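You operate a simulated robot arm through the tools that you are given. There is no shell and no other tool. Be economical: measure what you need, move in short steps, check, and stop when the job is done.

Carry out the task below with a simulated robot arm. There is one attempt and no reset: what you move stays moved.

TASK
Fit the yellow plug and set the lowest range that reads its channel.
Fine: switch on once the plug is in its port, channel knob at yellow, press the purple button once with the range knob still at 150 and read the window; while it says OVER, step the range knob up one mark and read again, till it shows a number, no further.

The check looks at the end state, three seconds after you hand in, the way a careful person would. Anything else that was tipped, shoved, dropped, spilled or broken makes it a failure.

THE ROBOT
A 5-joint arm with a two-finger parallel gripper on a trunk, on a base that drives. Base frame: it is fixed to the floor where the robot stands at the start and does not move with it; the origin is under the middle of the robot, x ahead of it, y to its left, z up. Readings come in mm, degrees, newtons and seconds.
It reaches about 1134 mm from its shoulder. Its first joint turns from -149.0 to 149.0 degrees. Places, roughly: channel knob [900, 0, 1000]; purple button [900, -300, 1000]; range knob [900, -100, 1000]; red slide switch [900, -400, 1000]; zero knob [900, -200, 1000]. Payload 1.57 kg.
The tool frame sits at the grasp point between the pads (the TCP): z along the fingers, y along the line on which they close. The tips reach 30 mm beyond it. The gripper opens to 110 mm. The fingers are 24 mm wide and 12 mm thick; the gripper's body (48 by 112 mm) begins 78 mm behind the TCP.
Orientation is that of the tool frame in the base frame, as a unit quaternion [x, y, z, w]. With the fingers straight down and closing along the base's y, the tool's x points along the base's -x, its y along +y and its z along -z.

THE INTERFACE
- The arm moves only by the tool play_rows. Its argument "commands" is a list of rows, each a list of 7 numbers: the shift along the base's x, y, z in units of 25 mm (1.0 is 25 mm), then the turn, a rotation vector about the base's x, y, z in units of 5 degrees (1.0 is 5 degrees), then the finger opening in mm, from 0 to 110. In form: [[x, y, z, ax, ay, az, claw], ...]. A call has 1 to 12 rows; each row shifts and turns the commanded pose from where the row before left it. A call with a number of a shift or a turn outside -1 to 1 is refused whole. Each row takes 0.2 s and may step no farther than 50 mm and 8.6 degrees from the row before; otherwise, or with a gripper value out of range, the whole call is refused. Where a pose cannot be reached the arm comes as near as it can. A force on the tool above 40 N (or 10 N above the force at the start of the call, whichever is more), or a blocked arm, ends the call early, and 0.2 s more pass. Each finger travels about 153 mm/s and halts on what it meets, pressing with about 33 N; the grip force reading is that of the motor and also rises with nothing between the fingers. The clock runs only during rows and for 0.2 s after the last one: add rows that do not move to give the fingers time. The reply holds the time, the measured pose of the TCP, the force on the tool along the base axes, the opening and the grip force, in the units named above and with some noise, with the torque about the TCP (base axes, N m) and any sound that the robot's microphone picked up, and new pictures: "views" is both (left out), scene, wrist or none.
- Cameras (640 x 400 px; columns grow to the right, rows downward): "scene" is now at [33.4, 174, 1947.5]; the picture's right is [-0.05, -1.00, 0.00], its down [-0.72, 0.04, -0.69] and it looks along [0.69, -0.03, -0.72] (base axes); focal length 276 px, centre (320, 200). "wrist" rides on the gripper at [70, 16, -141] in the tool frame; the picture's right is [-0.23, 0.97, 0.00], its down [-0.86, -0.20, -0.48] and it looks along [-0.47, -0.11, 0.88] (tool axes); focal length 222 px, centre (320, 200).
- move_column(by): slides the trunk up (or, below 0, down) by that many mm; the arm and the scene camera ride with it, the base frame stays. It gives what a move gives, with no picture.
- drive_base(legs): drives the robot by 1 to 6 legs, each [ahead, turn to the left] in mm and degrees, along the robot's own axes; the way and the turn of a leg run together, so that a leg with both is an arc; at most 1500 mm and 180 degrees a leg. The arm and the cameras ride along, it lands a little off, and it stops where it bumps. It gives what a move gives, and a new picture of the scene camera.
- head_to(pan, tilt): turns the head with the scene camera to pan (to the left, within 155 degrees either way) and tilt (down, from -29 to 69), counted from straight ahead of the robot. It gives what a move gives, and a new picture of the scene camera.
- locate(camera, pixels): for up to 12 pixels [column, row] of the newest picture of that camera ("zoom" is the newest enlarged one), the place [x, y, z] in the base frame of the surface seen there, good to about 2 mm. No time passes.
- inspect(camera, box): a new picture of the part [left, top, right, bottom] of that camera's present view, enlarged. No time passes.
- finish_job(): hands the job in; it is judged then, once.

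Go step by step. Measure first, check grasps and placings, and put right what went wrong. The budget is 80 turns and 260 pictures, counting those below and the enlarged ones. Unless the task says otherwise, let go and move clear before handing in, and close with one line.

The tools are called after "Request:" by a JSON object that holds its "method" and its "body". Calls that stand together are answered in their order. play_rows: Moves the arm, as the interface text tells. Its arguments: {"type":"object","properties":{"commands":{"type":"array","items":{"type":"array","items":{"type":"number"}}},"views":{"type":"string","enum":["both","scene","wrist","none"]}},"required":["commands"]} The other tools are called the same way: move_column (by) slides the trunk up or down; drive_base (legs) drives the base; head_to (pan, tilt) turns the head that bears the scene camera; locate (camera, pixels) gives the place of the surface under pixels of a picture; inspect (camera, box) takes an enlarged picture of a part of a camera's view; finish_job () hands the job in.

At the start:

```text
time_s: 0.0
ee_pos: [622.3, -197.4, 1233.9]
tool_rot: [0.005, 1.0, 0.001, 0.0]
ft_force: [0.2, -1.0, -0.8]
wrist_torque: [-0.01, -0.03, -0.02]
width: 109.9
gripper_force: 0.1
trunk travel left (down, up): [-967.0, 3.0]
robot x, y, heading: [-0.7, 7.8, 0.1]
head pan, tilt: [-2.9, 46.3]
```

scene: 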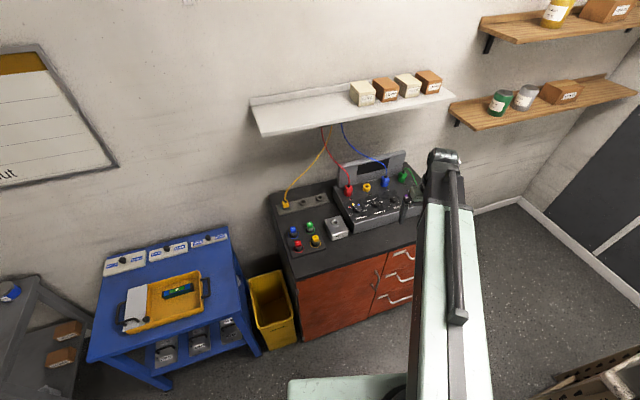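
wrist: 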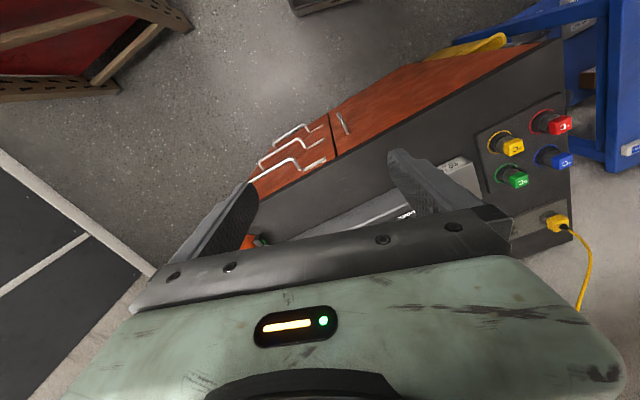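

The bench with the instrument sits around pixels (270-430, 150-270); the yellow plug with cord seems parked at (286,205). I'll enlarge these areas.

Request:
{"method": "inspect", "body": {"camera": "scene", "box": [260, 140, 440, 260]}}

Request:
{"method": "inspect", "body": {"camera": "scene", "box": [325, 145, 435, 235]}}

```text
3.33 times, centred on (350, 200) of scene
```

zoom: 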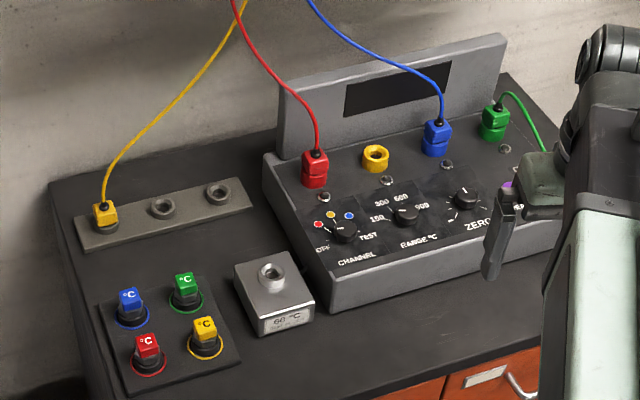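

```text
4.44 times, centred on (380, 190) of scene
```

zoom: 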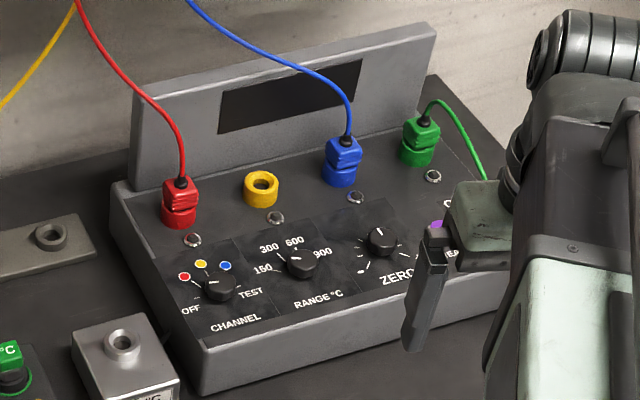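

The corded yellow plug is parked in the left rail at zoom (105,213) and the yellow port is empty. I'll measure points.

Request:
{"method": "locate", "body": {"camera": "scene", "pixels": [[285, 205], [289, 200], [367, 187], [356, 205], [374, 200], [394, 193], [335, 218], [315, 240], [294, 245], [320, 198], [380, 163], [305, 201]]}}

Request:
{"method": "locate", "body": {"camera": "zoom", "pixels": [[262, 182], [220, 286], [301, 264], [382, 237], [437, 225], [270, 200], [345, 150], [290, 90], [204, 275], [420, 135], [180, 190], [180, 210]]}}

Request:
{"method": "inspect", "body": {"camera": "scene", "box": [270, 180, 350, 260]}}

```text
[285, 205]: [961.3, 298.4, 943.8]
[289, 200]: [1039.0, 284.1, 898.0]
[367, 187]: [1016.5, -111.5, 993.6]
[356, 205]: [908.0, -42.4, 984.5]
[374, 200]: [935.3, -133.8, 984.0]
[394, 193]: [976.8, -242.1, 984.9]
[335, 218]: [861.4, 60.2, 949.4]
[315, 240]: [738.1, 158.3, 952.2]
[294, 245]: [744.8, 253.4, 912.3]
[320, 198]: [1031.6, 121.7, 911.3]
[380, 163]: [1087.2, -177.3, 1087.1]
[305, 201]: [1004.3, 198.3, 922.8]
```

```text
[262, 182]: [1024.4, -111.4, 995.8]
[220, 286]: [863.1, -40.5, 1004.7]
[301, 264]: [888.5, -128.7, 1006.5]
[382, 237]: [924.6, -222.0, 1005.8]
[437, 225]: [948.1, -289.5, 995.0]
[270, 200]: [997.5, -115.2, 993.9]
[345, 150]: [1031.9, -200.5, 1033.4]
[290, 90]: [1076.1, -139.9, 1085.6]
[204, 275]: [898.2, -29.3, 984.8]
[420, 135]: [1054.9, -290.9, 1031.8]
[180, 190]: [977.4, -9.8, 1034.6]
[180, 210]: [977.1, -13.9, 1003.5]
```

```text
5.00 times, centred on (310, 220) of scene
```

zoom: 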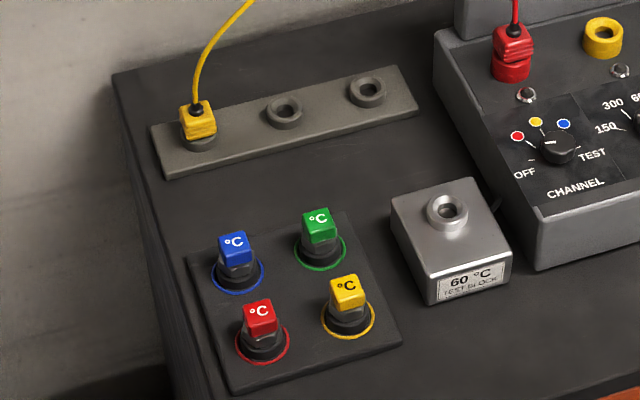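

Panel is horizontal, yawed about 19°. I'll check the cords' 3D courses, plug size, and the bench edge before choosing a grasp.

Request:
{"method": "inspect", "body": {"camera": "scene", "box": [275, 115, 405, 215]}}

Request:
{"method": "inspect", "body": {"camera": "wrist", "box": [440, 80, 640, 300]}}

Request:
{"method": "locate", "body": {"camera": "scene", "pixels": [[300, 275], [298, 285], [400, 245], [312, 165], [325, 140], [330, 155], [343, 130], [345, 140], [365, 156], [286, 202], [284, 207], [288, 207]]}}

```text
4.00 times, centred on (340, 165) of scene
```

zoom: 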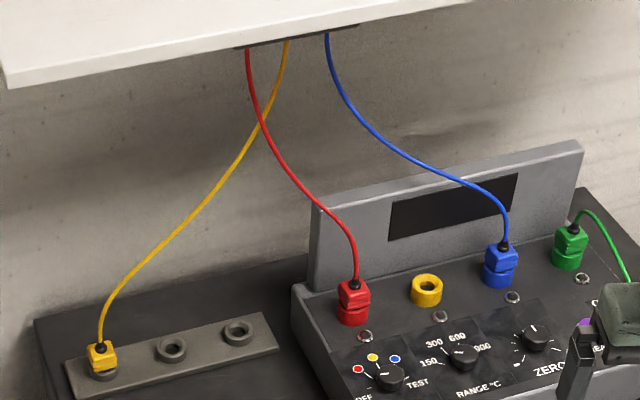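

```text
1.82 times, centred on (540, 190) of wrist
```

zoom: 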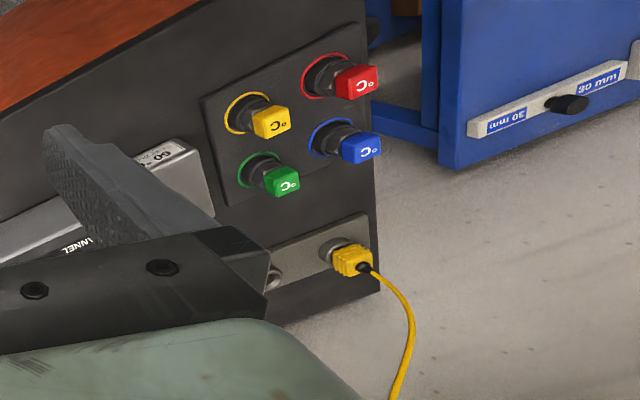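

```text
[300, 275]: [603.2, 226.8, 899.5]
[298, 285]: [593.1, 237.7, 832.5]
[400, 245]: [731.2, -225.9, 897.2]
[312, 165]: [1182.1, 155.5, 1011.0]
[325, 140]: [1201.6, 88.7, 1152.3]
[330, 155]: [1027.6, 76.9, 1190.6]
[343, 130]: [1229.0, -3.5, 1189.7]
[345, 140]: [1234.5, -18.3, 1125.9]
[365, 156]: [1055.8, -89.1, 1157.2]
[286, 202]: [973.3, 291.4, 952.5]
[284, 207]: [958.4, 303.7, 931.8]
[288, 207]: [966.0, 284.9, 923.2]
```

Blue cord runs slightly behind the yellow port and the rail plug is free-standing, so I'll use a straight-down grasp with the fingers closing along the row. First swing left over open bench, rotating about 20°.

Request:
{"method": "locate", "body": {"camera": "scene", "pixels": [[262, 136], [258, 128], [454, 97], [350, 119], [300, 390], [350, 378], [330, 395]]}}

Request:
{"method": "play_rows", "body": {"commands": [[0, 1, 0, 0, 0, 0.5, 90], [0, 1, 0, 0, 0, 0.5, 90], [0, 1, 0, 0, 0, 0.5, 90], [0, 1, 0, 0, 0, 0.5, 90], [0, 1, 0, 0, 0, 0.5, 90], [0, 1, 0, 0, 0, 0.5, 90], [0, 1, 0, 0, 0, 0.5, 90], [0, 1, 0, 0, 0, 0.5, 90], [0, 1, 0, 0, 0, 0.3, 90], [0, 1, 0, 0, 0, 0, 90], [0, 1, 0, 0, 0, 0, 90], [0, 1, 0, 0, 0, 0, 90]], "views": "both"}}

```text
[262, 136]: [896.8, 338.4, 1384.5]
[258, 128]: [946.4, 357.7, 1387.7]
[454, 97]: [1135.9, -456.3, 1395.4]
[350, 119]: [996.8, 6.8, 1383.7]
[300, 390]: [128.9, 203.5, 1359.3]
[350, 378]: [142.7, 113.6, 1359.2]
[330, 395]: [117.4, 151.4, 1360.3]
```

```text
time_s: 2.6
ee_pos: [620.8, 103.8, 1232.9]
tool_rot: [-0.181, 0.983, 0.0, -0.001]
ft_force: [0.8, 0.1, -0.2]
wrist_torque: [0.0, 0.01, 0.01]
width: 89.9
gripper_force: 0.1
trunk travel left (down, up): [-967.0, 3.0]
robot x, y, heading: [-2.6, 2.5, 0.2]
head pan, tilt: [-2.9, 46.3]
```

scene: 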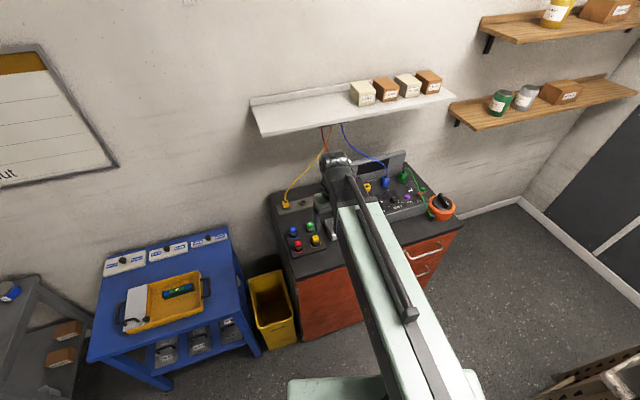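
wrist: 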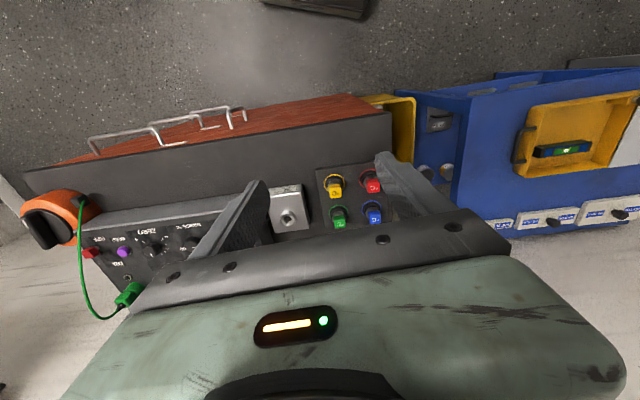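

The white shelf underside is at z≈1384 and overhangs the plugs (front edge x≈897 at y=338), so the arm's wrist must stay below it. I'll measure the arm's height.

Request:
{"method": "locate", "body": {"camera": "scene", "pixels": [[334, 160], [347, 175], [350, 210], [375, 290], [430, 380], [405, 310], [460, 390], [345, 192], [445, 210], [300, 395]]}}

Request:
{"method": "inspect", "body": {"camera": "scene", "box": [270, 130, 480, 400]}}

Request:
{"method": "inspect", "body": {"camera": "wrist", "box": [60, 180, 220, 300]}}

```text
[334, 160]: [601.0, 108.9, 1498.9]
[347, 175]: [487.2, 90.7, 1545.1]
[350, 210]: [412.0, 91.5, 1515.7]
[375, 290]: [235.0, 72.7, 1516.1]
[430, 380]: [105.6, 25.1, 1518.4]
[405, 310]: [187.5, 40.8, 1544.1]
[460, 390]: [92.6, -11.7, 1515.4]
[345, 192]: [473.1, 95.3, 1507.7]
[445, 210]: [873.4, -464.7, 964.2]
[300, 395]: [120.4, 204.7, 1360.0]
```

```text
1.48 times, centred on (375, 265) of scene
```

zoom: 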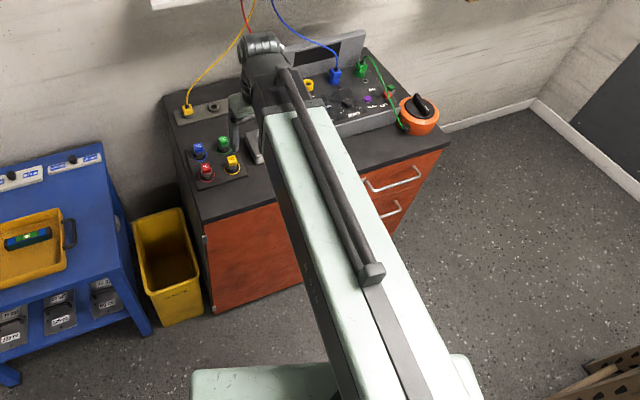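

```text
3.33 times, centred on (140, 240) of wrist
```

zoom: 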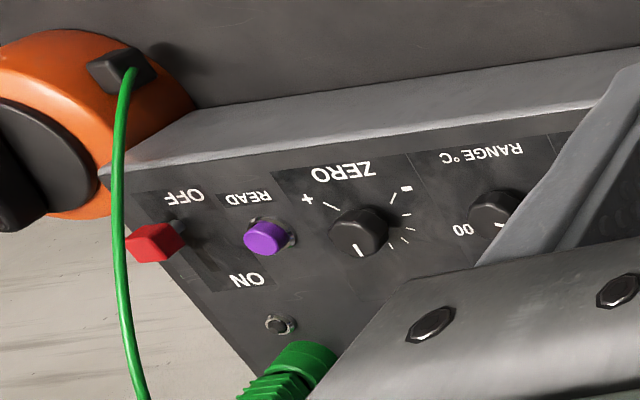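

The forearm runs level near z≈1500 with the wrist ~240 mm above the TCP. Lowering the trunk 230 mm keeps everything below the shelf; then I'll look down to check base clearance.

Request:
{"method": "move_column", "body": {"by": -230}}

Request:
{"method": "head_to", "body": {"pan": 10, "tilt": 60}}

```text
time_s: 5.0
ee_pos: [620.0, 104.0, 1003.2]
tool_rot: [-0.181, 0.983, -0.001, 0.0]
ft_force: [0.1, 0.3, 0.6]
wrist_torque: [0.0, -0.03, 0.01]
width: 90.1
gripper_force: 0.1
trunk travel left (down, up): [-737.0, 233.0]
robot x, y, heading: [3.0, 10.3, 0.2]
head pan, tilt: [-2.9, 46.3]
```

```text
time_s: 5.8
ee_pos: [619.8, 104.4, 1004.1]
tool_rot: [-0.182, 0.983, -0.001, 0.0]
ft_force: [0.8, 0.1, -0.1]
wrist_torque: [0.01, 0.0, 0.0]
width: 90.0
gripper_force: 0.1
trunk travel left (down, up): [-737.0, 233.0]
robot x, y, heading: [-3.2, 5.5, 0.1]
head pan, tilt: [10.0, 60.0]
```

scene: 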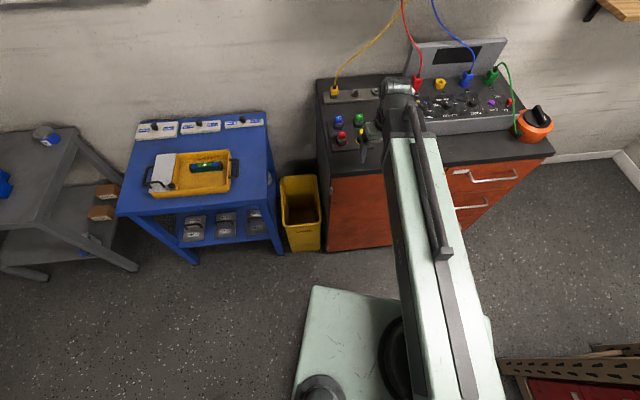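

Now locating the light-green platform at the bottom and the forearm, plus trying a move outward toward the plug at safe height afterwards.

Request:
{"method": "locate", "body": {"camera": "scene", "pixels": [[318, 290], [385, 297], [310, 390], [330, 250], [320, 210], [334, 92], [398, 85], [410, 125], [440, 82], [300, 250]]}}

Request:
{"method": "play_rows", "body": {"commands": [[0, 0, 1, 0, 0, 0, 90], [0, 0, 1, 0, 0, 0, 90], [0, 0, 1, 0, 0, 0, 90], [0, 1, 0, 0, 0, 0, 80], [0, 1, 0, 0, 0, 0, 80], [0, 1, 0, 0, 0, 0, 80], [1, 1, 0, 0, 0, 0, 80], [1, 1, 0, 0, 0, 0, 80], [1, 1, 0, 0, 0, 0, 80], [1, 1, 0, 0, 0, 0, 80], [1, 0, 0, 0, 0, 0, 80], [1, 0, 0, 0, 0, 0, 80]]}}

```text
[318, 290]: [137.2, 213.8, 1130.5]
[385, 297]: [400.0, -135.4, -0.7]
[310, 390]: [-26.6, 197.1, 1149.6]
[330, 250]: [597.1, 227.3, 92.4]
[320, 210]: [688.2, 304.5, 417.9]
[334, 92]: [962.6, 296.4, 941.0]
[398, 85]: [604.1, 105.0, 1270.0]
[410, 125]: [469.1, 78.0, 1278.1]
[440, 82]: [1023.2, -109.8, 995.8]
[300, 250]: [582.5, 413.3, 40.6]
```

```text
time_s: 8.4
ee_pos: [770.3, 279.1, 1003.6]
tool_rot: [-0.181, 0.983, 0.0, 0.0]
ft_force: [0.3, -0.3, 0.6]
wrist_torque: [0.05, 0.01, 0.0]
width: 80.0
gripper_force: 0.0
out of reach, approached as far as the arm can: row 1, 2, 3
trunk travel left (down, up): [-737.0, 233.0]
robot x, y, heading: [-1.7, 8.6, 0.0]
head pan, tilt: [10.0, 60.0]
```

scene: 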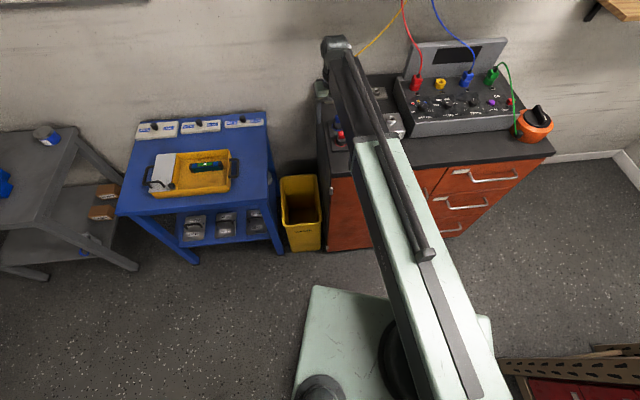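
wrist: 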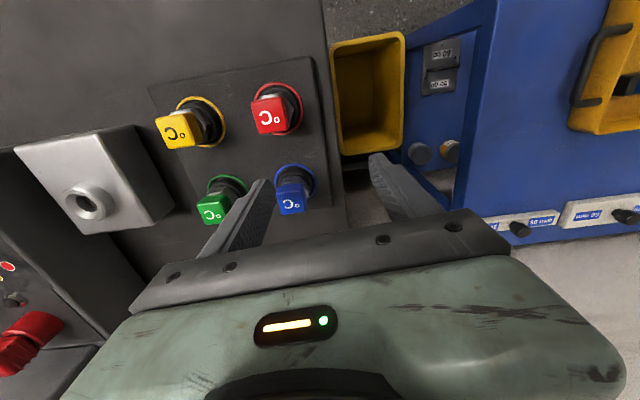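

The arm can't raise the tool any further at this posture (z via trunk works), and it now hovers close above the °C plugs. I'll raise the trunk 60 mm and then extend toward the plug at (962,296).

Request:
{"method": "move_column", "body": {"by": 60}}

Request:
{"method": "play_rows", "body": {"commands": [[1, 0.1, 0, 0, 0, 0, 80], [1, 0.1, 0, 0, 0, 0, 80], [1, 0.1, 0, 0, 0, 0, 80], [1, 0.1, 0, 0, 0, 0, 80], [1, 0.1, 0, 0, 0, 0, 80], [1, 0.1, 0, 0, 0, 0, 80]]}}

```text
time_s: 9.4
ee_pos: [769.1, 278.7, 1063.1]
tool_rot: [-0.182, 0.983, -0.001, 0.001]
ft_force: [0.6, 0.0, 0.4]
wrist_torque: [0.01, 0.04, 0.01]
width: 80.1
gripper_force: 0.1
trunk travel left (down, up): [-797.0, 173.0]
robot x, y, heading: [-2.4, 1.1, 0.1]
head pan, tilt: [10.0, 60.0]
```

```text
time_s: 10.8
ee_pos: [899.8, 287.6, 1064.8]
tool_rot: [-0.181, 0.983, 0.001, 0.001]
ft_force: [-0.2, -0.7, 0.1]
wrist_torque: [0.03, 0.0, 0.01]
width: 79.9
gripper_force: 0.0
out of reach, approached as far as the arm can: row 6
trunk travel left (down, up): [-797.0, 173.0]
robot x, y, heading: [-1.7, 1.1, 0.0]
head pan, tilt: [10.0, 60.0]
```

scene: 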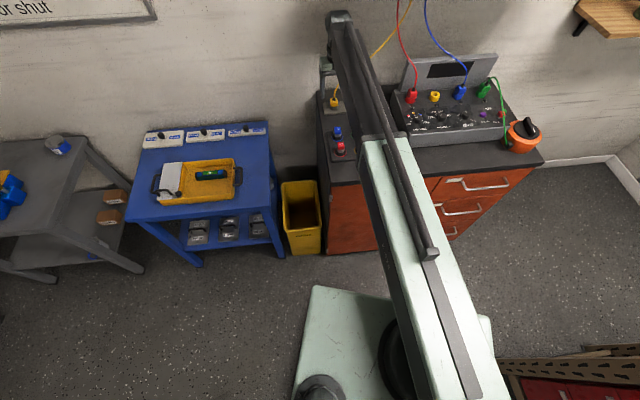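
wrist: 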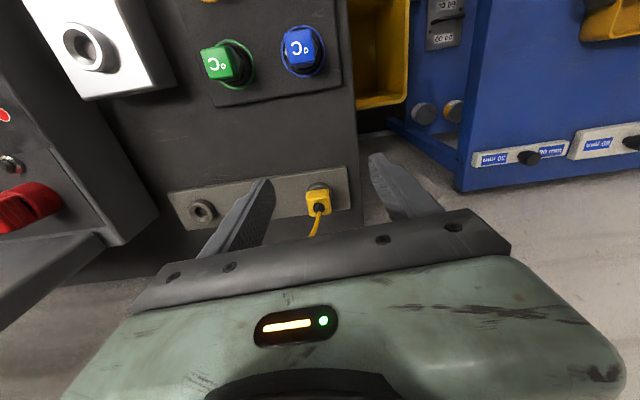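

Straight-down reach ends at radius ≈945 mm, short of the plug and port (~1010–1030). I'll retract 150 mm and drive 150 mm ahead (floor is seen clear to x≈400; bench front at ≈600).

Request:
{"method": "play_rows", "body": {"commands": [[-1, 0, 0, 0, 0, 0, 80], [-1, 0, 0, 0, 0, 0, 80], [-1, 0, 0, 0, 0, 0, 80], [-1, 0, 0, 0, 0, 0, 80], [-1, 0, 0, 0, 0, 0, 80], [-1, 0, 0, 0, 0, 0, 80]], "views": "none"}}

Request:
{"method": "drive_base", "body": {"legs": [[150, 0]]}}

```text
time_s: 12.2
ee_pos: [748.9, 287.8, 1063.4]
tool_rot: [-0.182, 0.983, -0.001, 0.0]
ft_force: [-0.4, -0.5, -0.2]
wrist_torque: [-0.03, -0.03, 0.01]
width: 79.8
gripper_force: 0.1
trunk travel left (down, up): [-797.0, 173.0]
robot x, y, heading: [-1.4, 7.2, -0.0]
head pan, tilt: [10.0, 60.0]
```

```text
time_s: 13.6
ee_pos: [900.2, 288.9, 1063.6]
tool_rot: [-0.182, 0.983, 0.0, 0.0]
ft_force: [0.9, -0.6, 0.1]
wrist_torque: [0.0, -0.03, 0.0]
width: 80.1
gripper_force: 0.0
trunk travel left (down, up): [-797.0, 173.0]
robot x, y, heading: [150.8, 5.0, 0.2]
head pan, tilt: [10.0, 60.0]
```

scene: 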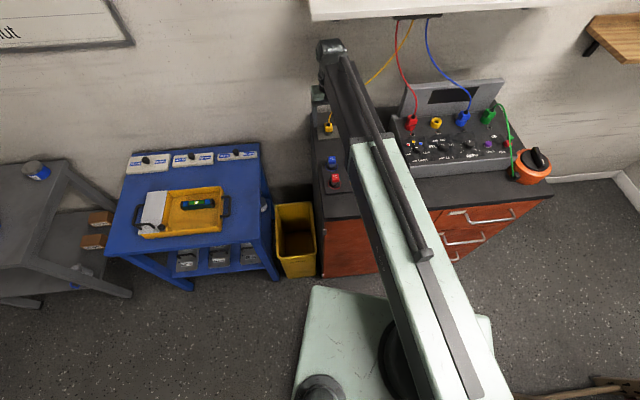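

Drive went well; TCP at (900,289,1064). Now measure the plug from the wrist camera.

Request:
{"method": "inspect", "body": {"camera": "wrist", "box": [260, 150, 380, 250]}}

```text
4.00 times, centred on (320, 200) of wrist
```

zoom: 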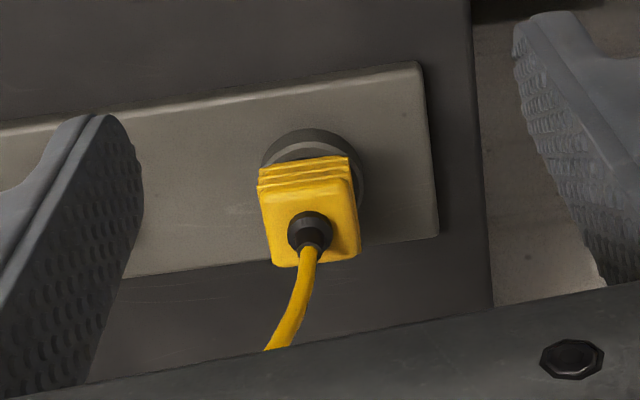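

Request:
{"method": "locate", "body": {"camera": "zoom", "pixels": [[270, 205], [338, 190], [278, 255], [345, 245], [262, 175], [345, 160], [310, 140], [180, 160], [310, 222], [100, 120], [400, 90], [425, 225]]}}

```text
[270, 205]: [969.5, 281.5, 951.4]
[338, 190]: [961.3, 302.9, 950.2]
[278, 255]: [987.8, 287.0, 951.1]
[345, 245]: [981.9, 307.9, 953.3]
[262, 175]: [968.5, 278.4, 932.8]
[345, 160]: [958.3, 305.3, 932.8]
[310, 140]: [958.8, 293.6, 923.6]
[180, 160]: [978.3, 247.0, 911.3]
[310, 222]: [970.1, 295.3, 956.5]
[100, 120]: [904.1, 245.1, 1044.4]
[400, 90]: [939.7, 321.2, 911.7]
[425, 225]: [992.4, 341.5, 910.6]
```

Plug top centre ≈ (975,295,952), yaw ≈ 20°, matching the tool. Move above it and lower partially by arm.

Request:
{"method": "play_rows", "body": {"commands": [[1, 0.1, 0, 0, 0, 0, 70], [1, 0.1, 0, 0, 0, 0, 70], [0.95, 0.05, 0, 0, 0, 0, 70], [0, 0, -1, 0, 0, 0, 70], [0, 0, -1, 0, 0, 0, 70], [0, 0, 0, 0, 0, 0, 70]]}}

```text
time_s: 14.9
ee_pos: [973.7, 294.7, 1064.3]
tool_rot: [-0.182, 0.983, 0.0, 0.0]
ft_force: [0.7, 0.0, -0.5]
wrist_torque: [0.03, -0.06, -0.01]
width: 70.1
gripper_force: 0.1
out of reach, approached as far as the arm can: row 4, 5
trunk travel left (down, up): [-797.0, 173.0]
robot x, y, heading: [150.0, 6.6, 0.2]
head pan, tilt: [10.0, 60.0]
```

scene: 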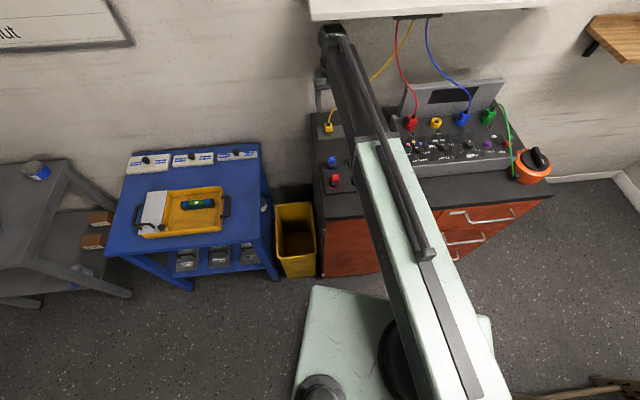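
wrist: 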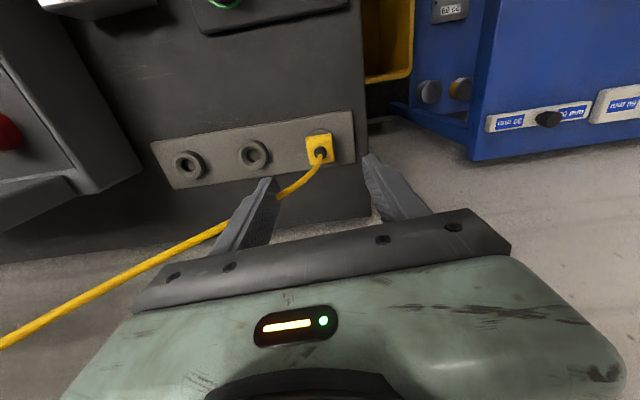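

Z is only the trunk's job. Before lowering, check where the yellow cord passes relative to the right-hand finger.

Request:
{"method": "inspect", "body": {"camera": "wrist", "box": [220, 110, 400, 260]}}

Request:
{"method": "locate", "body": {"camera": "wrist", "pixels": [[320, 153], [318, 167], [310, 177], [300, 186], [290, 192], [282, 196], [215, 233], [150, 268], [307, 140], [329, 135], [311, 163], [333, 160]]}}

```text
2.67 times, centred on (310, 185) of wrist
```

zoom: 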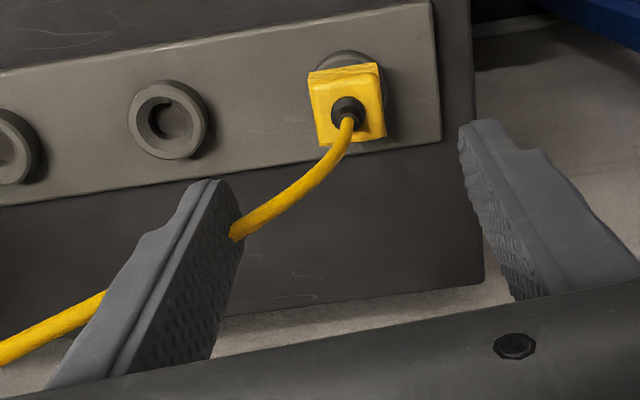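

```text
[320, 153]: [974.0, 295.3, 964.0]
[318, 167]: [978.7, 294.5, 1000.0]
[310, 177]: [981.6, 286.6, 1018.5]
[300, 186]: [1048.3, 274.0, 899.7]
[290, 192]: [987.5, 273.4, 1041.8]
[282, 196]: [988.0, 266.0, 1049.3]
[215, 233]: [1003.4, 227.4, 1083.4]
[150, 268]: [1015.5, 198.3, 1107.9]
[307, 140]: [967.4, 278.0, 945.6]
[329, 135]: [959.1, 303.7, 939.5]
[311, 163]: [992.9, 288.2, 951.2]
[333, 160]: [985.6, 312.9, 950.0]
```

The cord enters one side of the finger and leaves the other with zero force, so it doesn't collide. Lower the trunk 114 mm so TCP z≈950.

Request:
{"method": "move_column", "body": {"by": -100}}

Request:
{"method": "inspect", "body": {"camera": "wrist", "box": [220, 110, 420, 260]}}

```text
time_s: 16.3
ee_pos: [973.8, 293.8, 963.0]
tool_rot: [-0.181, 0.983, 0.0, 0.0]
ft_force: [-0.4, 0.2, -0.4]
wrist_torque: [0.01, 0.01, 0.01]
width: 70.1
gripper_force: 0.0
trunk travel left (down, up): [-697.0, 273.0]
robot x, y, heading: [149.1, 4.5, 0.2]
head pan, tilt: [10.0, 60.0]
```

```text
2.67 times, centred on (320, 185) of wrist
```

zoom: 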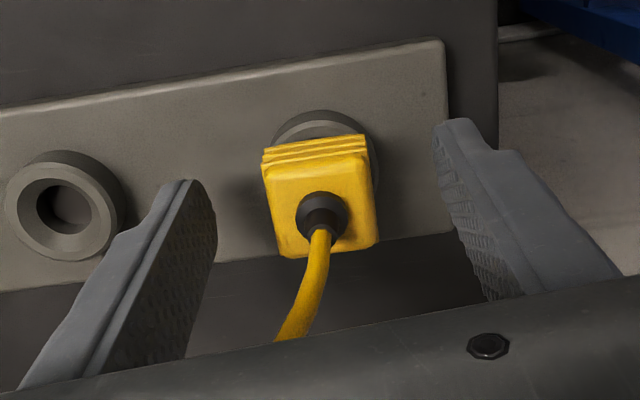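

Alignment looks good. Lower 14 mm more and close.

Request:
{"method": "move_column", "body": {"by": -14}}

Request:
{"method": "play_rows", "body": {"commands": [[0, 0, 0, 0, 0, 0, 45], [0, 0, 0, 0, 0, 0, 30], [0, 0, 0, 0, 0, 0, 15], [0, 0, 0, 0, 0, 0, 10]], "views": "wrist"}}

```text
time_s: 16.9
ee_pos: [973.1, 294.9, 949.4]
tool_rot: [-0.182, 0.983, 0.0, 0.0]
ft_force: [-0.7, -0.6, 0.2]
wrist_torque: [-0.02, 0.0, -0.03]
width: 70.2
gripper_force: 0.2
trunk travel left (down, up): [-683.0, 287.0]
robot x, y, heading: [149.8, 6.7, 0.0]
head pan, tilt: [10.0, 60.0]
```

```text
time_s: 17.9
ee_pos: [973.5, 294.5, 949.3]
tool_rot: [-0.181, 0.983, 0.001, 0.0]
ft_force: [0.0, -2.6, 0.6]
wrist_torque: [-0.14, 0.0, 0.13]
width: 39.3
gripper_force: 44.9
trunk travel left (down, up): [-683.0, 287.0]
robot x, y, heading: [150.3, 1.7, 0.4]
head pan, tilt: [10.0, 60.0]
```

wrist: 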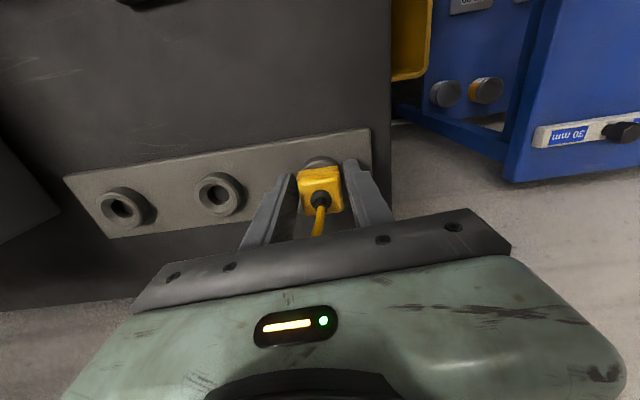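

Width 39 mm is the socket ring (≈38 mm), not the ~28 mm plug – tips are too low. Open, raise 8 mm, and close again.

Request:
{"method": "play_rows", "body": {"commands": [[0, 0, 0, 0, 0, 0, 60], [0, 0, 0, 0, 0, 0, 60]], "views": "none"}}

Request:
{"method": "move_column", "body": {"by": 8}}

Request:
{"method": "play_rows", "body": {"commands": [[0, 0, 0, 0, 0, 0, 45], [0, 0, 0, 0, 0, 0, 30], [0, 0, 0, 0, 0, 0, 15], [0, 0, 0, 0, 0, 0, 10]], "views": "wrist"}}

```text
time_s: 18.5
ee_pos: [974.5, 294.5, 949.6]
tool_rot: [-0.181, 0.983, 0.0, 0.0]
ft_force: [-0.5, -0.1, -0.2]
wrist_torque: [0.0, 0.0, 0.03]
width: 59.8
gripper_force: 0.0
trunk travel left (down, up): [-683.0, 287.0]
robot x, y, heading: [148.7, 2.2, 0.1]
head pan, tilt: [10.0, 60.0]
```

```text
time_s: 19.1
ee_pos: [974.1, 295.1, 957.6]
tool_rot: [-0.181, 0.983, 0.0, 0.0]
ft_force: [-0.4, 0.1, -0.9]
wrist_torque: [0.02, -0.03, 0.02]
width: 59.9
gripper_force: 0.0
trunk travel left (down, up): [-691.0, 279.0]
robot x, y, heading: [148.3, 5.7, 0.1]
head pan, tilt: [10.0, 60.0]
```

```text
time_s: 20.1
ee_pos: [973.5, 294.7, 957.6]
tool_rot: [-0.181, 0.983, 0.0, -0.001]
ft_force: [-0.7, 0.2, 0.1]
wrist_torque: [-0.02, -0.02, 0.0]
width: 28.8
gripper_force: 33.0
trunk travel left (down, up): [-691.0, 279.0]
robot x, y, heading: [148.8, 3.0, 0.2]
head pan, tilt: [10.0, 60.0]
```

wrist: 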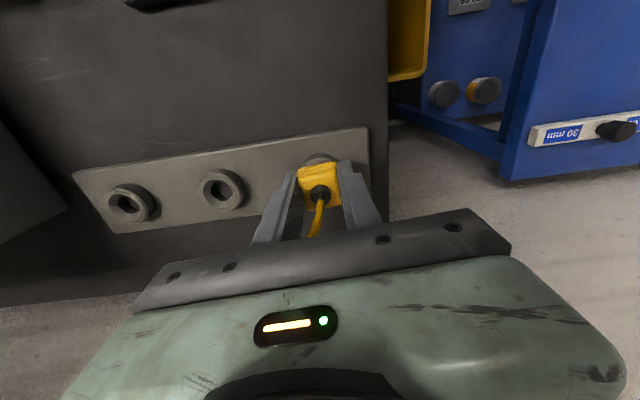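

Width 28.8 mm: the plug is held. Lift 150 mm.

Request:
{"method": "move_column", "body": {"by": 30}}

Request:
{"method": "move_column", "body": {"by": 130}}

Request:
{"method": "inspect", "body": {"camera": "wrist", "box": [220, 110, 420, 260]}}

```text
time_s: 20.8
ee_pos: [974.2, 295.7, 987.6]
tool_rot: [-0.182, 0.983, 0.0, 0.0]
ft_force: [-0.4, 0.2, -0.1]
wrist_torque: [-0.05, -0.01, 0.0]
width: 28.8
gripper_force: 33.2
trunk travel left (down, up): [-721.0, 249.0]
robot x, y, heading: [146.9, 6.3, 0.2]
head pan, tilt: [10.0, 60.0]
```

```text
time_s: 22.4
ee_pos: [976.7, 305.2, 1105.6]
tool_rot: [-0.184, 0.983, -0.003, -0.003]
ft_force: [-0.4, -0.4, 0.2]
wrist_torque: [-0.03, -0.01, 0.02]
width: 28.7
gripper_force: 33.0
trunk travel left (down, up): [-851.0, 119.0]
robot x, y, heading: [152.2, 6.2, 0.1]
head pan, tilt: [10.0, 60.0]
```

```text
2.67 times, centred on (320, 185) of wrist
```

zoom: 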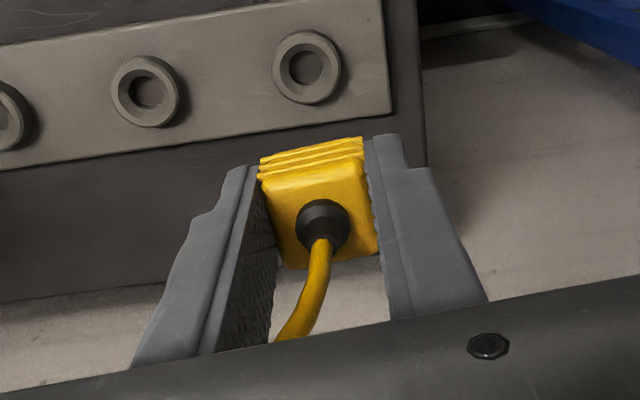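

The lift ended at 1105.6 with y pushed to 305: the wrist is touching the shelf underside (arm top ≈ TCP+280). Back down 35 mm at once and check.

Request:
{"method": "move_column", "body": {"by": -35}}

Request:
{"method": "head_to", "body": {"pan": 5, "tilt": 40}}

```text
time_s: 23.2
ee_pos: [974.9, 294.4, 1083.6]
tool_rot: [-0.181, 0.983, 0.0, -0.001]
ft_force: [0.8, -0.3, 0.0]
wrist_torque: [0.04, -0.02, -0.04]
width: 28.8
gripper_force: 32.8
trunk travel left (down, up): [-816.0, 154.0]
robot x, y, heading: [148.4, 7.8, 0.0]
head pan, tilt: [10.0, 60.0]
```

```text
time_s: 24.0
ee_pos: [974.2, 296.2, 1082.6]
tool_rot: [-0.181, 0.983, 0.0, 0.0]
ft_force: [0.4, -0.2, -1.8]
wrist_torque: [0.02, 0.0, 0.03]
width: 28.6
gripper_force: 32.8
trunk travel left (down, up): [-816.0, 154.0]
robot x, y, heading: [148.8, 5.7, 0.2]
head pan, tilt: [5.0, 40.0]
```

scene: 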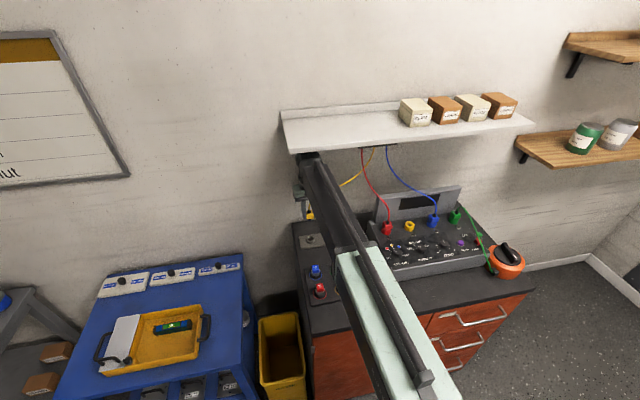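

Shelf items are undisturbed. Retract to x≈850, then sweep right in front of the ports.

Request:
{"method": "play_rows", "body": {"commands": [[-1, -0.3, 0, 0, 0, 0, 10], [-1, -0.6, 0, 0, 0, 0, 10], [-1, -1, 0, 0, 0, 0, 10], [-1, -1, 0, 0, 0, 0, 10], [-1, -1, 0, 0, 0, 0, 10], [0, -1, 0, 0, 0, 0, 10], [0, -1, 0, 0, 0, 0, 10], [0, -1, 0, 0, 0, 0, 10], [0, -1, 0, 0, 0, 0, 10], [0, -1, 0, 0, 0, 0, 10], [0, -1, 0, 0, 0, 0, 10], [0, -1, 0, 0, 0, 0, 10]], "views": "none"}}

Request:
{"method": "play_rows", "body": {"commands": [[0, -1, 0, 0, 0, 0, 10], [0, -1, 0, 0, 0, 0, 10], [0, -1, 0, 0, 0, 0, 10], [0.5, -1, 0, 0, 0, 0, 10], [1, -0.5, 0, 0, 0, 0, 10], [0, -0.5, 0, 0, 0, 0, 10], [0, 0, 0, 0, 0, 0, 10]], "views": "both"}}

```text
time_s: 26.6
ee_pos: [848.7, 22.1, 1083.0]
tool_rot: [-0.181, 0.983, 0.0, 0.0]
ft_force: [-0.4, 0.6, -0.5]
wrist_torque: [0.02, 0.01, 0.01]
width: 28.6
gripper_force: 32.5
trunk travel left (down, up): [-816.0, 154.0]
robot x, y, heading: [147.5, 5.9, 0.4]
head pan, tilt: [5.0, 40.0]
```

```text
time_s: 28.2
ee_pos: [885.0, -103.1, 1083.0]
tool_rot: [-0.181, 0.983, 0.0, 0.0]
ft_force: [-0.7, 0.2, 0.6]
wrist_torque: [0.0, 0.02, 0.0]
width: 28.9
gripper_force: 32.8
trunk travel left (down, up): [-816.0, 154.0]
robot x, y, heading: [151.3, 2.8, 0.3]
head pan, tilt: [5.0, 40.0]
```

scene: 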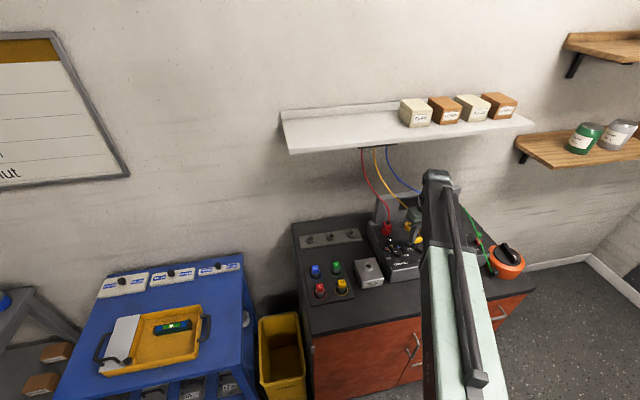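
wrist: 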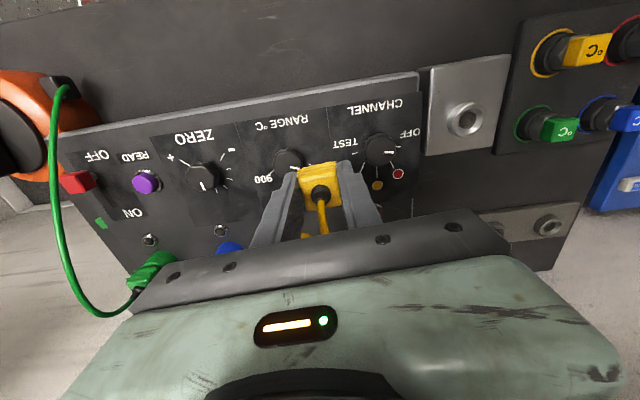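

Plug held at (885,-103). I'll look at the port in the scene camera to pin its centre.

Request:
{"method": "inspect", "body": {"camera": "scene", "box": [370, 190, 450, 260]}}

Request:
{"method": "inspect", "body": {"camera": "wrist", "box": [240, 80, 440, 230]}}

```text
5.71 times, centred on (410, 225) of scene
```

zoom: 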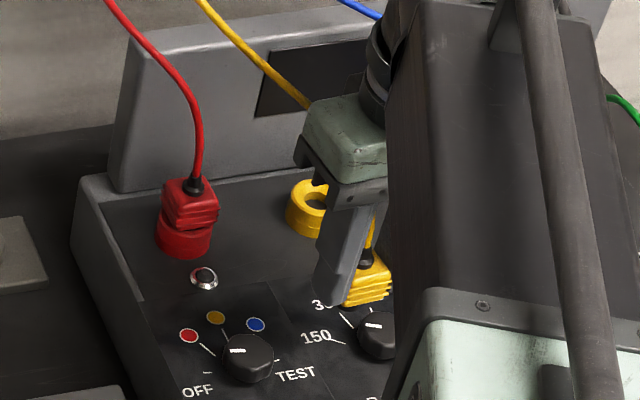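

```text
2.67 times, centred on (340, 155) of wrist
```

zoom: 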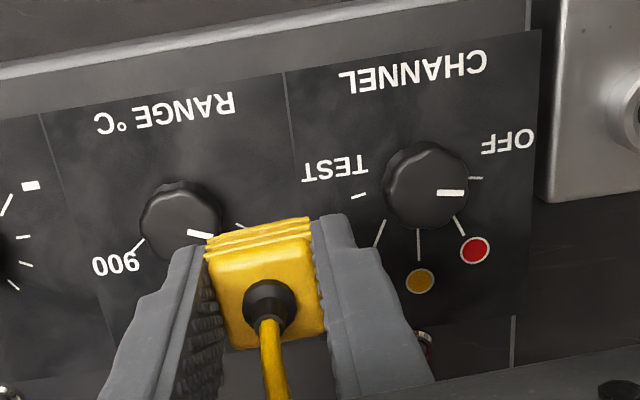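

Request:
{"method": "inspect", "body": {"camera": "scene", "box": [396, 205, 420, 225]}}

```text
16.00 times, centred on (408, 215) of scene
```

zoom: 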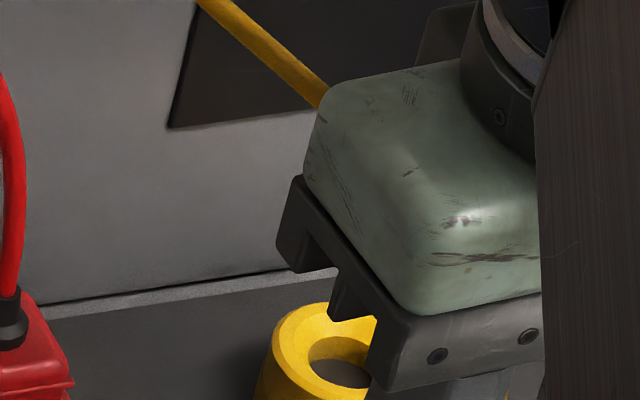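

Request:
{"method": "locate", "body": {"camera": "zoom", "pixels": [[325, 306], [278, 345], [300, 325], [310, 350], [330, 340], [270, 365], [345, 375], [320, 395], [300, 390], [268, 390]]}}

Request:
{"method": "play_rows", "body": {"commands": [[-0.6, -1, 0, 0, 0, 0, 10], [-0.6, -1, 0, 0, 0, 0, 10], [-0.6, -1, 0, 0, 0, 0, 10], [-0.6, -1, 0, 0, 0, 0, 10], [0, -1, 0, 0, 0, 0, 10], [0, -1, 0, 0, 0, 0, 10]], "views": "none"}}

Request:
{"method": "inspect", "body": {"camera": "scene", "box": [365, 195, 455, 265]}}

```text
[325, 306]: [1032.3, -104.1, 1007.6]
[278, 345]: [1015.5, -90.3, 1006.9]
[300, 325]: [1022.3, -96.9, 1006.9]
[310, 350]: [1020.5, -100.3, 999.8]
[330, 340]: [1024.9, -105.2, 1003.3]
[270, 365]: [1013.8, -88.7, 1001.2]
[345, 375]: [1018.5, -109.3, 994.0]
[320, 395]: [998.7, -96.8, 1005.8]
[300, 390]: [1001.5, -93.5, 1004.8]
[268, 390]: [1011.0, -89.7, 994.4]
```

```text
time_s: 29.6
ee_pos: [825.5, -252.9, 1082.2]
tool_rot: [-0.182, 0.983, 0.0, 0.0]
ft_force: [0.4, -0.4, -1.0]
wrist_torque: [0.01, -0.04, 0.01]
width: 28.8
gripper_force: 32.5
trunk travel left (down, up): [-816.0, 154.0]
robot x, y, heading: [150.6, 5.8, 0.0]
head pan, tilt: [5.0, 40.0]
```

```text
5.71 times, centred on (410, 230) of scene
```

zoom: 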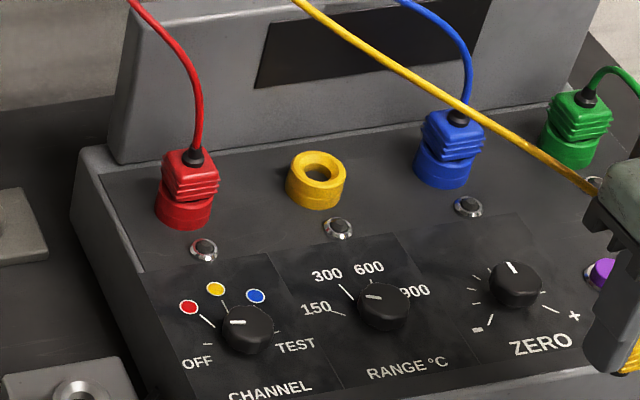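

Clear view of everything. Locate ring rim and knobs.

Request:
{"method": "locate", "body": {"camera": "zoom", "pixels": [[291, 175], [343, 175], [317, 154], [317, 188], [300, 160], [335, 160], [248, 320], [382, 295], [515, 275], [236, 322], [373, 297], [513, 267]]}}

Request:
{"method": "inspect", "body": {"camera": "scene", "box": [385, 225, 430, 255]}}

```text
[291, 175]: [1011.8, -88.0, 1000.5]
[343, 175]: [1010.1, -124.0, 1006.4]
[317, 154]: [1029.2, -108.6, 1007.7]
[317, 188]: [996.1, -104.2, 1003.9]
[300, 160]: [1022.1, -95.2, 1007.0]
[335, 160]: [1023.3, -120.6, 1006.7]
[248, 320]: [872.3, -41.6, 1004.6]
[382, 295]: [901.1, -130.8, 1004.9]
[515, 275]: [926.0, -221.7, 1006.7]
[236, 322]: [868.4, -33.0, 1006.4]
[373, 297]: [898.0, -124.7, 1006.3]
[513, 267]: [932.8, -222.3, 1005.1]
```

```text
13.33 times, centred on (408, 240) of scene
```

zoom: 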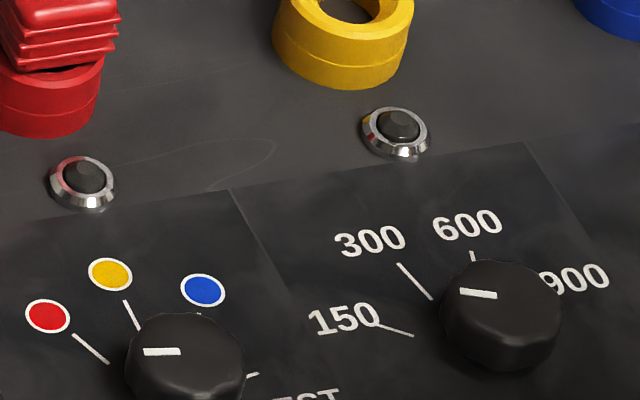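

Port centre ≈ (1012,-106), ring top z≈1007, so seated TCP z ≈ 1041. Move over the port and trim yaw to ~17.5°.

Request:
{"method": "play_rows", "body": {"commands": [[0, 1, 0, 0, 0, -0.7, 10], [0, 1, 0, 0, 0, 0, 10], [0.5, 1, 0, 0, 0, 0, 10], [1, 1, 0, 0, 0, 0, 10], [1, 1, 0, 0, 0, 0, 10], [1, 0.85, 0, 0, 0, 0, 10], [1, 0, 0, 0, 0, 0, 10], [1, 0, 0, 0, 0, 0, 10], [1, 0, 0, 0, 0, 0, 10], [0.96, 0, 0, 0, 0, 0, 10], [0, 0, 0, 0, 0, 0, 10]]}}

```text
time_s: 32.0
ee_pos: [1013.7, -106.8, 1082.3]
tool_rot: [-0.151, 0.988, 0.0, 0.0]
ft_force: [-0.9, 0.0, -0.5]
wrist_torque: [-0.04, 0.05, -0.01]
width: 28.6
gripper_force: 33.2
trunk travel left (down, up): [-816.0, 154.0]
robot x, y, heading: [148.5, 8.1, 0.1]
head pan, tilt: [5.0, 40.0]
```

scene: 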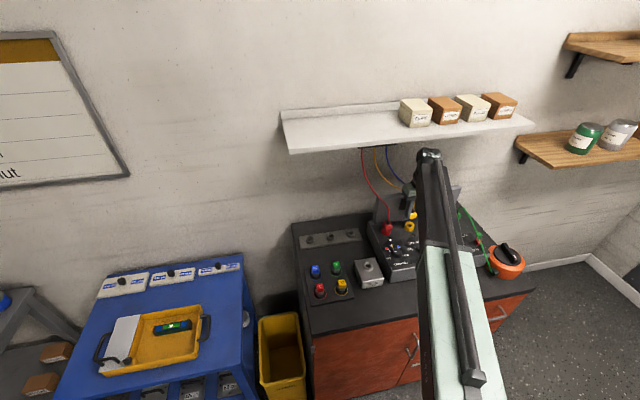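
wrist: 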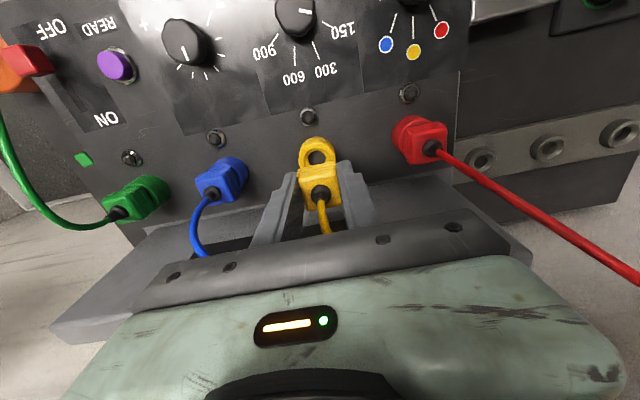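

Both port and plug are visible in the wrist view at (318,155) and (320,190). Zoom for precise alignment.

Request:
{"method": "inspect", "body": {"camera": "wrist", "box": [270, 120, 370, 220]}}

Request:
{"method": "inspect", "body": {"camera": "scene", "box": [375, 195, 435, 245]}}

```text
4.00 times, centred on (320, 170) of wrist
```

zoom: 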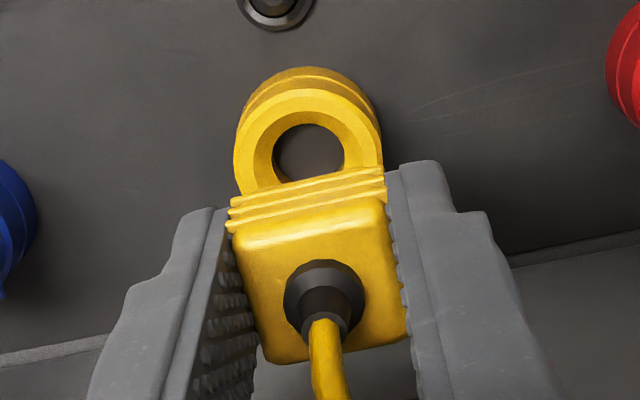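

```text
8.00 times, centred on (405, 220) of scene
```

zoom: 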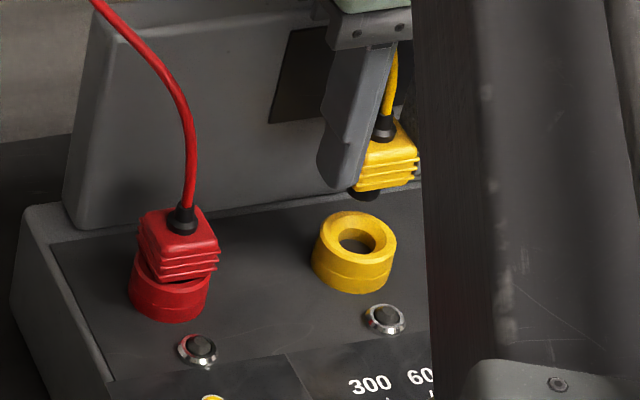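

Request:
{"method": "locate", "body": {"camera": "zoom", "pixels": [[322, 238], [393, 238], [357, 214], [353, 262], [335, 219], [380, 219], [330, 255], [385, 255], [372, 195], [355, 192]]}}

Request:
{"method": "locate", "body": {"camera": "wrist", "pixels": [[329.5, 161], [364, 157.5], [346, 143.5], [334, 149], [359, 147], [331, 178], [368, 172], [337, 207], [369, 201], [352, 195]]}}

```text
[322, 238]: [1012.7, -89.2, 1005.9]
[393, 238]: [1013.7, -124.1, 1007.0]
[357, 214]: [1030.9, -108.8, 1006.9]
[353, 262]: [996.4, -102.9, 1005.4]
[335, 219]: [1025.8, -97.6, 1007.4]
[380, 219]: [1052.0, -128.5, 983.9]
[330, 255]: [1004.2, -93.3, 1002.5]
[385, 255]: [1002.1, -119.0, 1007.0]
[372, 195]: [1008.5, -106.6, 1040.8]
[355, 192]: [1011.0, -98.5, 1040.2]
```

```text
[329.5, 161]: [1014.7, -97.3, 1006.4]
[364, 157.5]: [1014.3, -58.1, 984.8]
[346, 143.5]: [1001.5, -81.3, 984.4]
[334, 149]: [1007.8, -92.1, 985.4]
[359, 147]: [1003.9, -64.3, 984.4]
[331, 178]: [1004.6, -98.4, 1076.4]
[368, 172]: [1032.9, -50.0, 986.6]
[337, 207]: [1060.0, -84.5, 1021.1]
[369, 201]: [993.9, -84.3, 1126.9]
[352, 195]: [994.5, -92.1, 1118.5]
```

Request:
{"method": "locate", "body": {"camera": "wrist", "pixels": [[300, 183], [334.5, 172], [308, 208], [341, 203], [299.5, 162], [334, 157.5], [316, 143.5], [305, 147], [329, 148], [321, 191]]}}

```text
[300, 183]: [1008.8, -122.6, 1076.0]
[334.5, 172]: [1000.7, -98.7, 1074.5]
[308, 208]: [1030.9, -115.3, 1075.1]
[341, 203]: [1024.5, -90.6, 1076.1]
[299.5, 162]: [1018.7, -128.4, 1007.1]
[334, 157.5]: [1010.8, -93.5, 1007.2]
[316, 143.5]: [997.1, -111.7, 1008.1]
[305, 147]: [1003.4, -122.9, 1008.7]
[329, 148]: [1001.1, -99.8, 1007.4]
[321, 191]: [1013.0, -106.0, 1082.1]
```

Wrist-camera fits give ring centre (1015,-111) versus plug (1015,-106.5); scene says about 2 mm offset. Shift 3 mm toward −y and lower 24 mm for a closer check.

Request:
{"method": "play_rows", "body": {"commands": [[0.02, -0.12, 0, 0, 0, 0, 10], [0, 0, 0, 0, 0, 0, 10]], "views": "none"}}

Request:
{"method": "move_column", "body": {"by": -22}}

Request:
{"method": "inspect", "body": {"camera": "scene", "box": [395, 195, 435, 235]}}

Request:
{"method": "inspect", "body": {"camera": "wrist", "box": [280, 140, 360, 220]}}

```text
time_s: 32.6
ee_pos: [1015.2, -109.7, 1083.0]
tool_rot: [-0.151, 0.988, 0.0, 0.0]
ft_force: [-0.5, 0.2, -1.0]
wrist_torque: [0.0, -0.01, -0.02]
width: 28.8
gripper_force: 33.3
trunk travel left (down, up): [-816.0, 154.0]
robot x, y, heading: [149.0, 3.8, 0.0]
head pan, tilt: [5.0, 40.0]
```

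```text
time_s: 33.3
ee_pos: [1013.6, -110.2, 1060.4]
tool_rot: [-0.151, 0.989, 0.0, 0.0]
ft_force: [-0.6, 0.0, 0.2]
wrist_torque: [-0.03, 0.0, -0.01]
width: 28.9
gripper_force: 32.9
trunk travel left (down, up): [-794.0, 176.0]
robot x, y, heading: [148.7, 5.9, -0.0]
head pan, tilt: [5.0, 40.0]
```

```text
10.00 times, centred on (415, 215) of scene
```

zoom: 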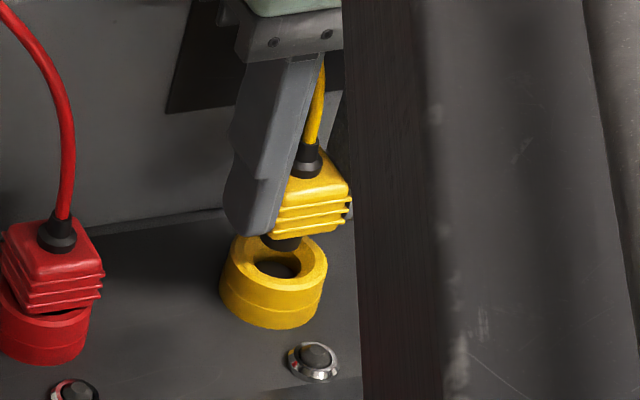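

```text
5.00 times, centred on (320, 180) of wrist
```

zoom: 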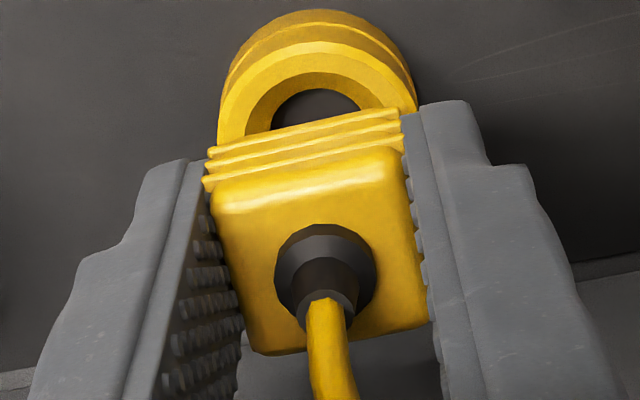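

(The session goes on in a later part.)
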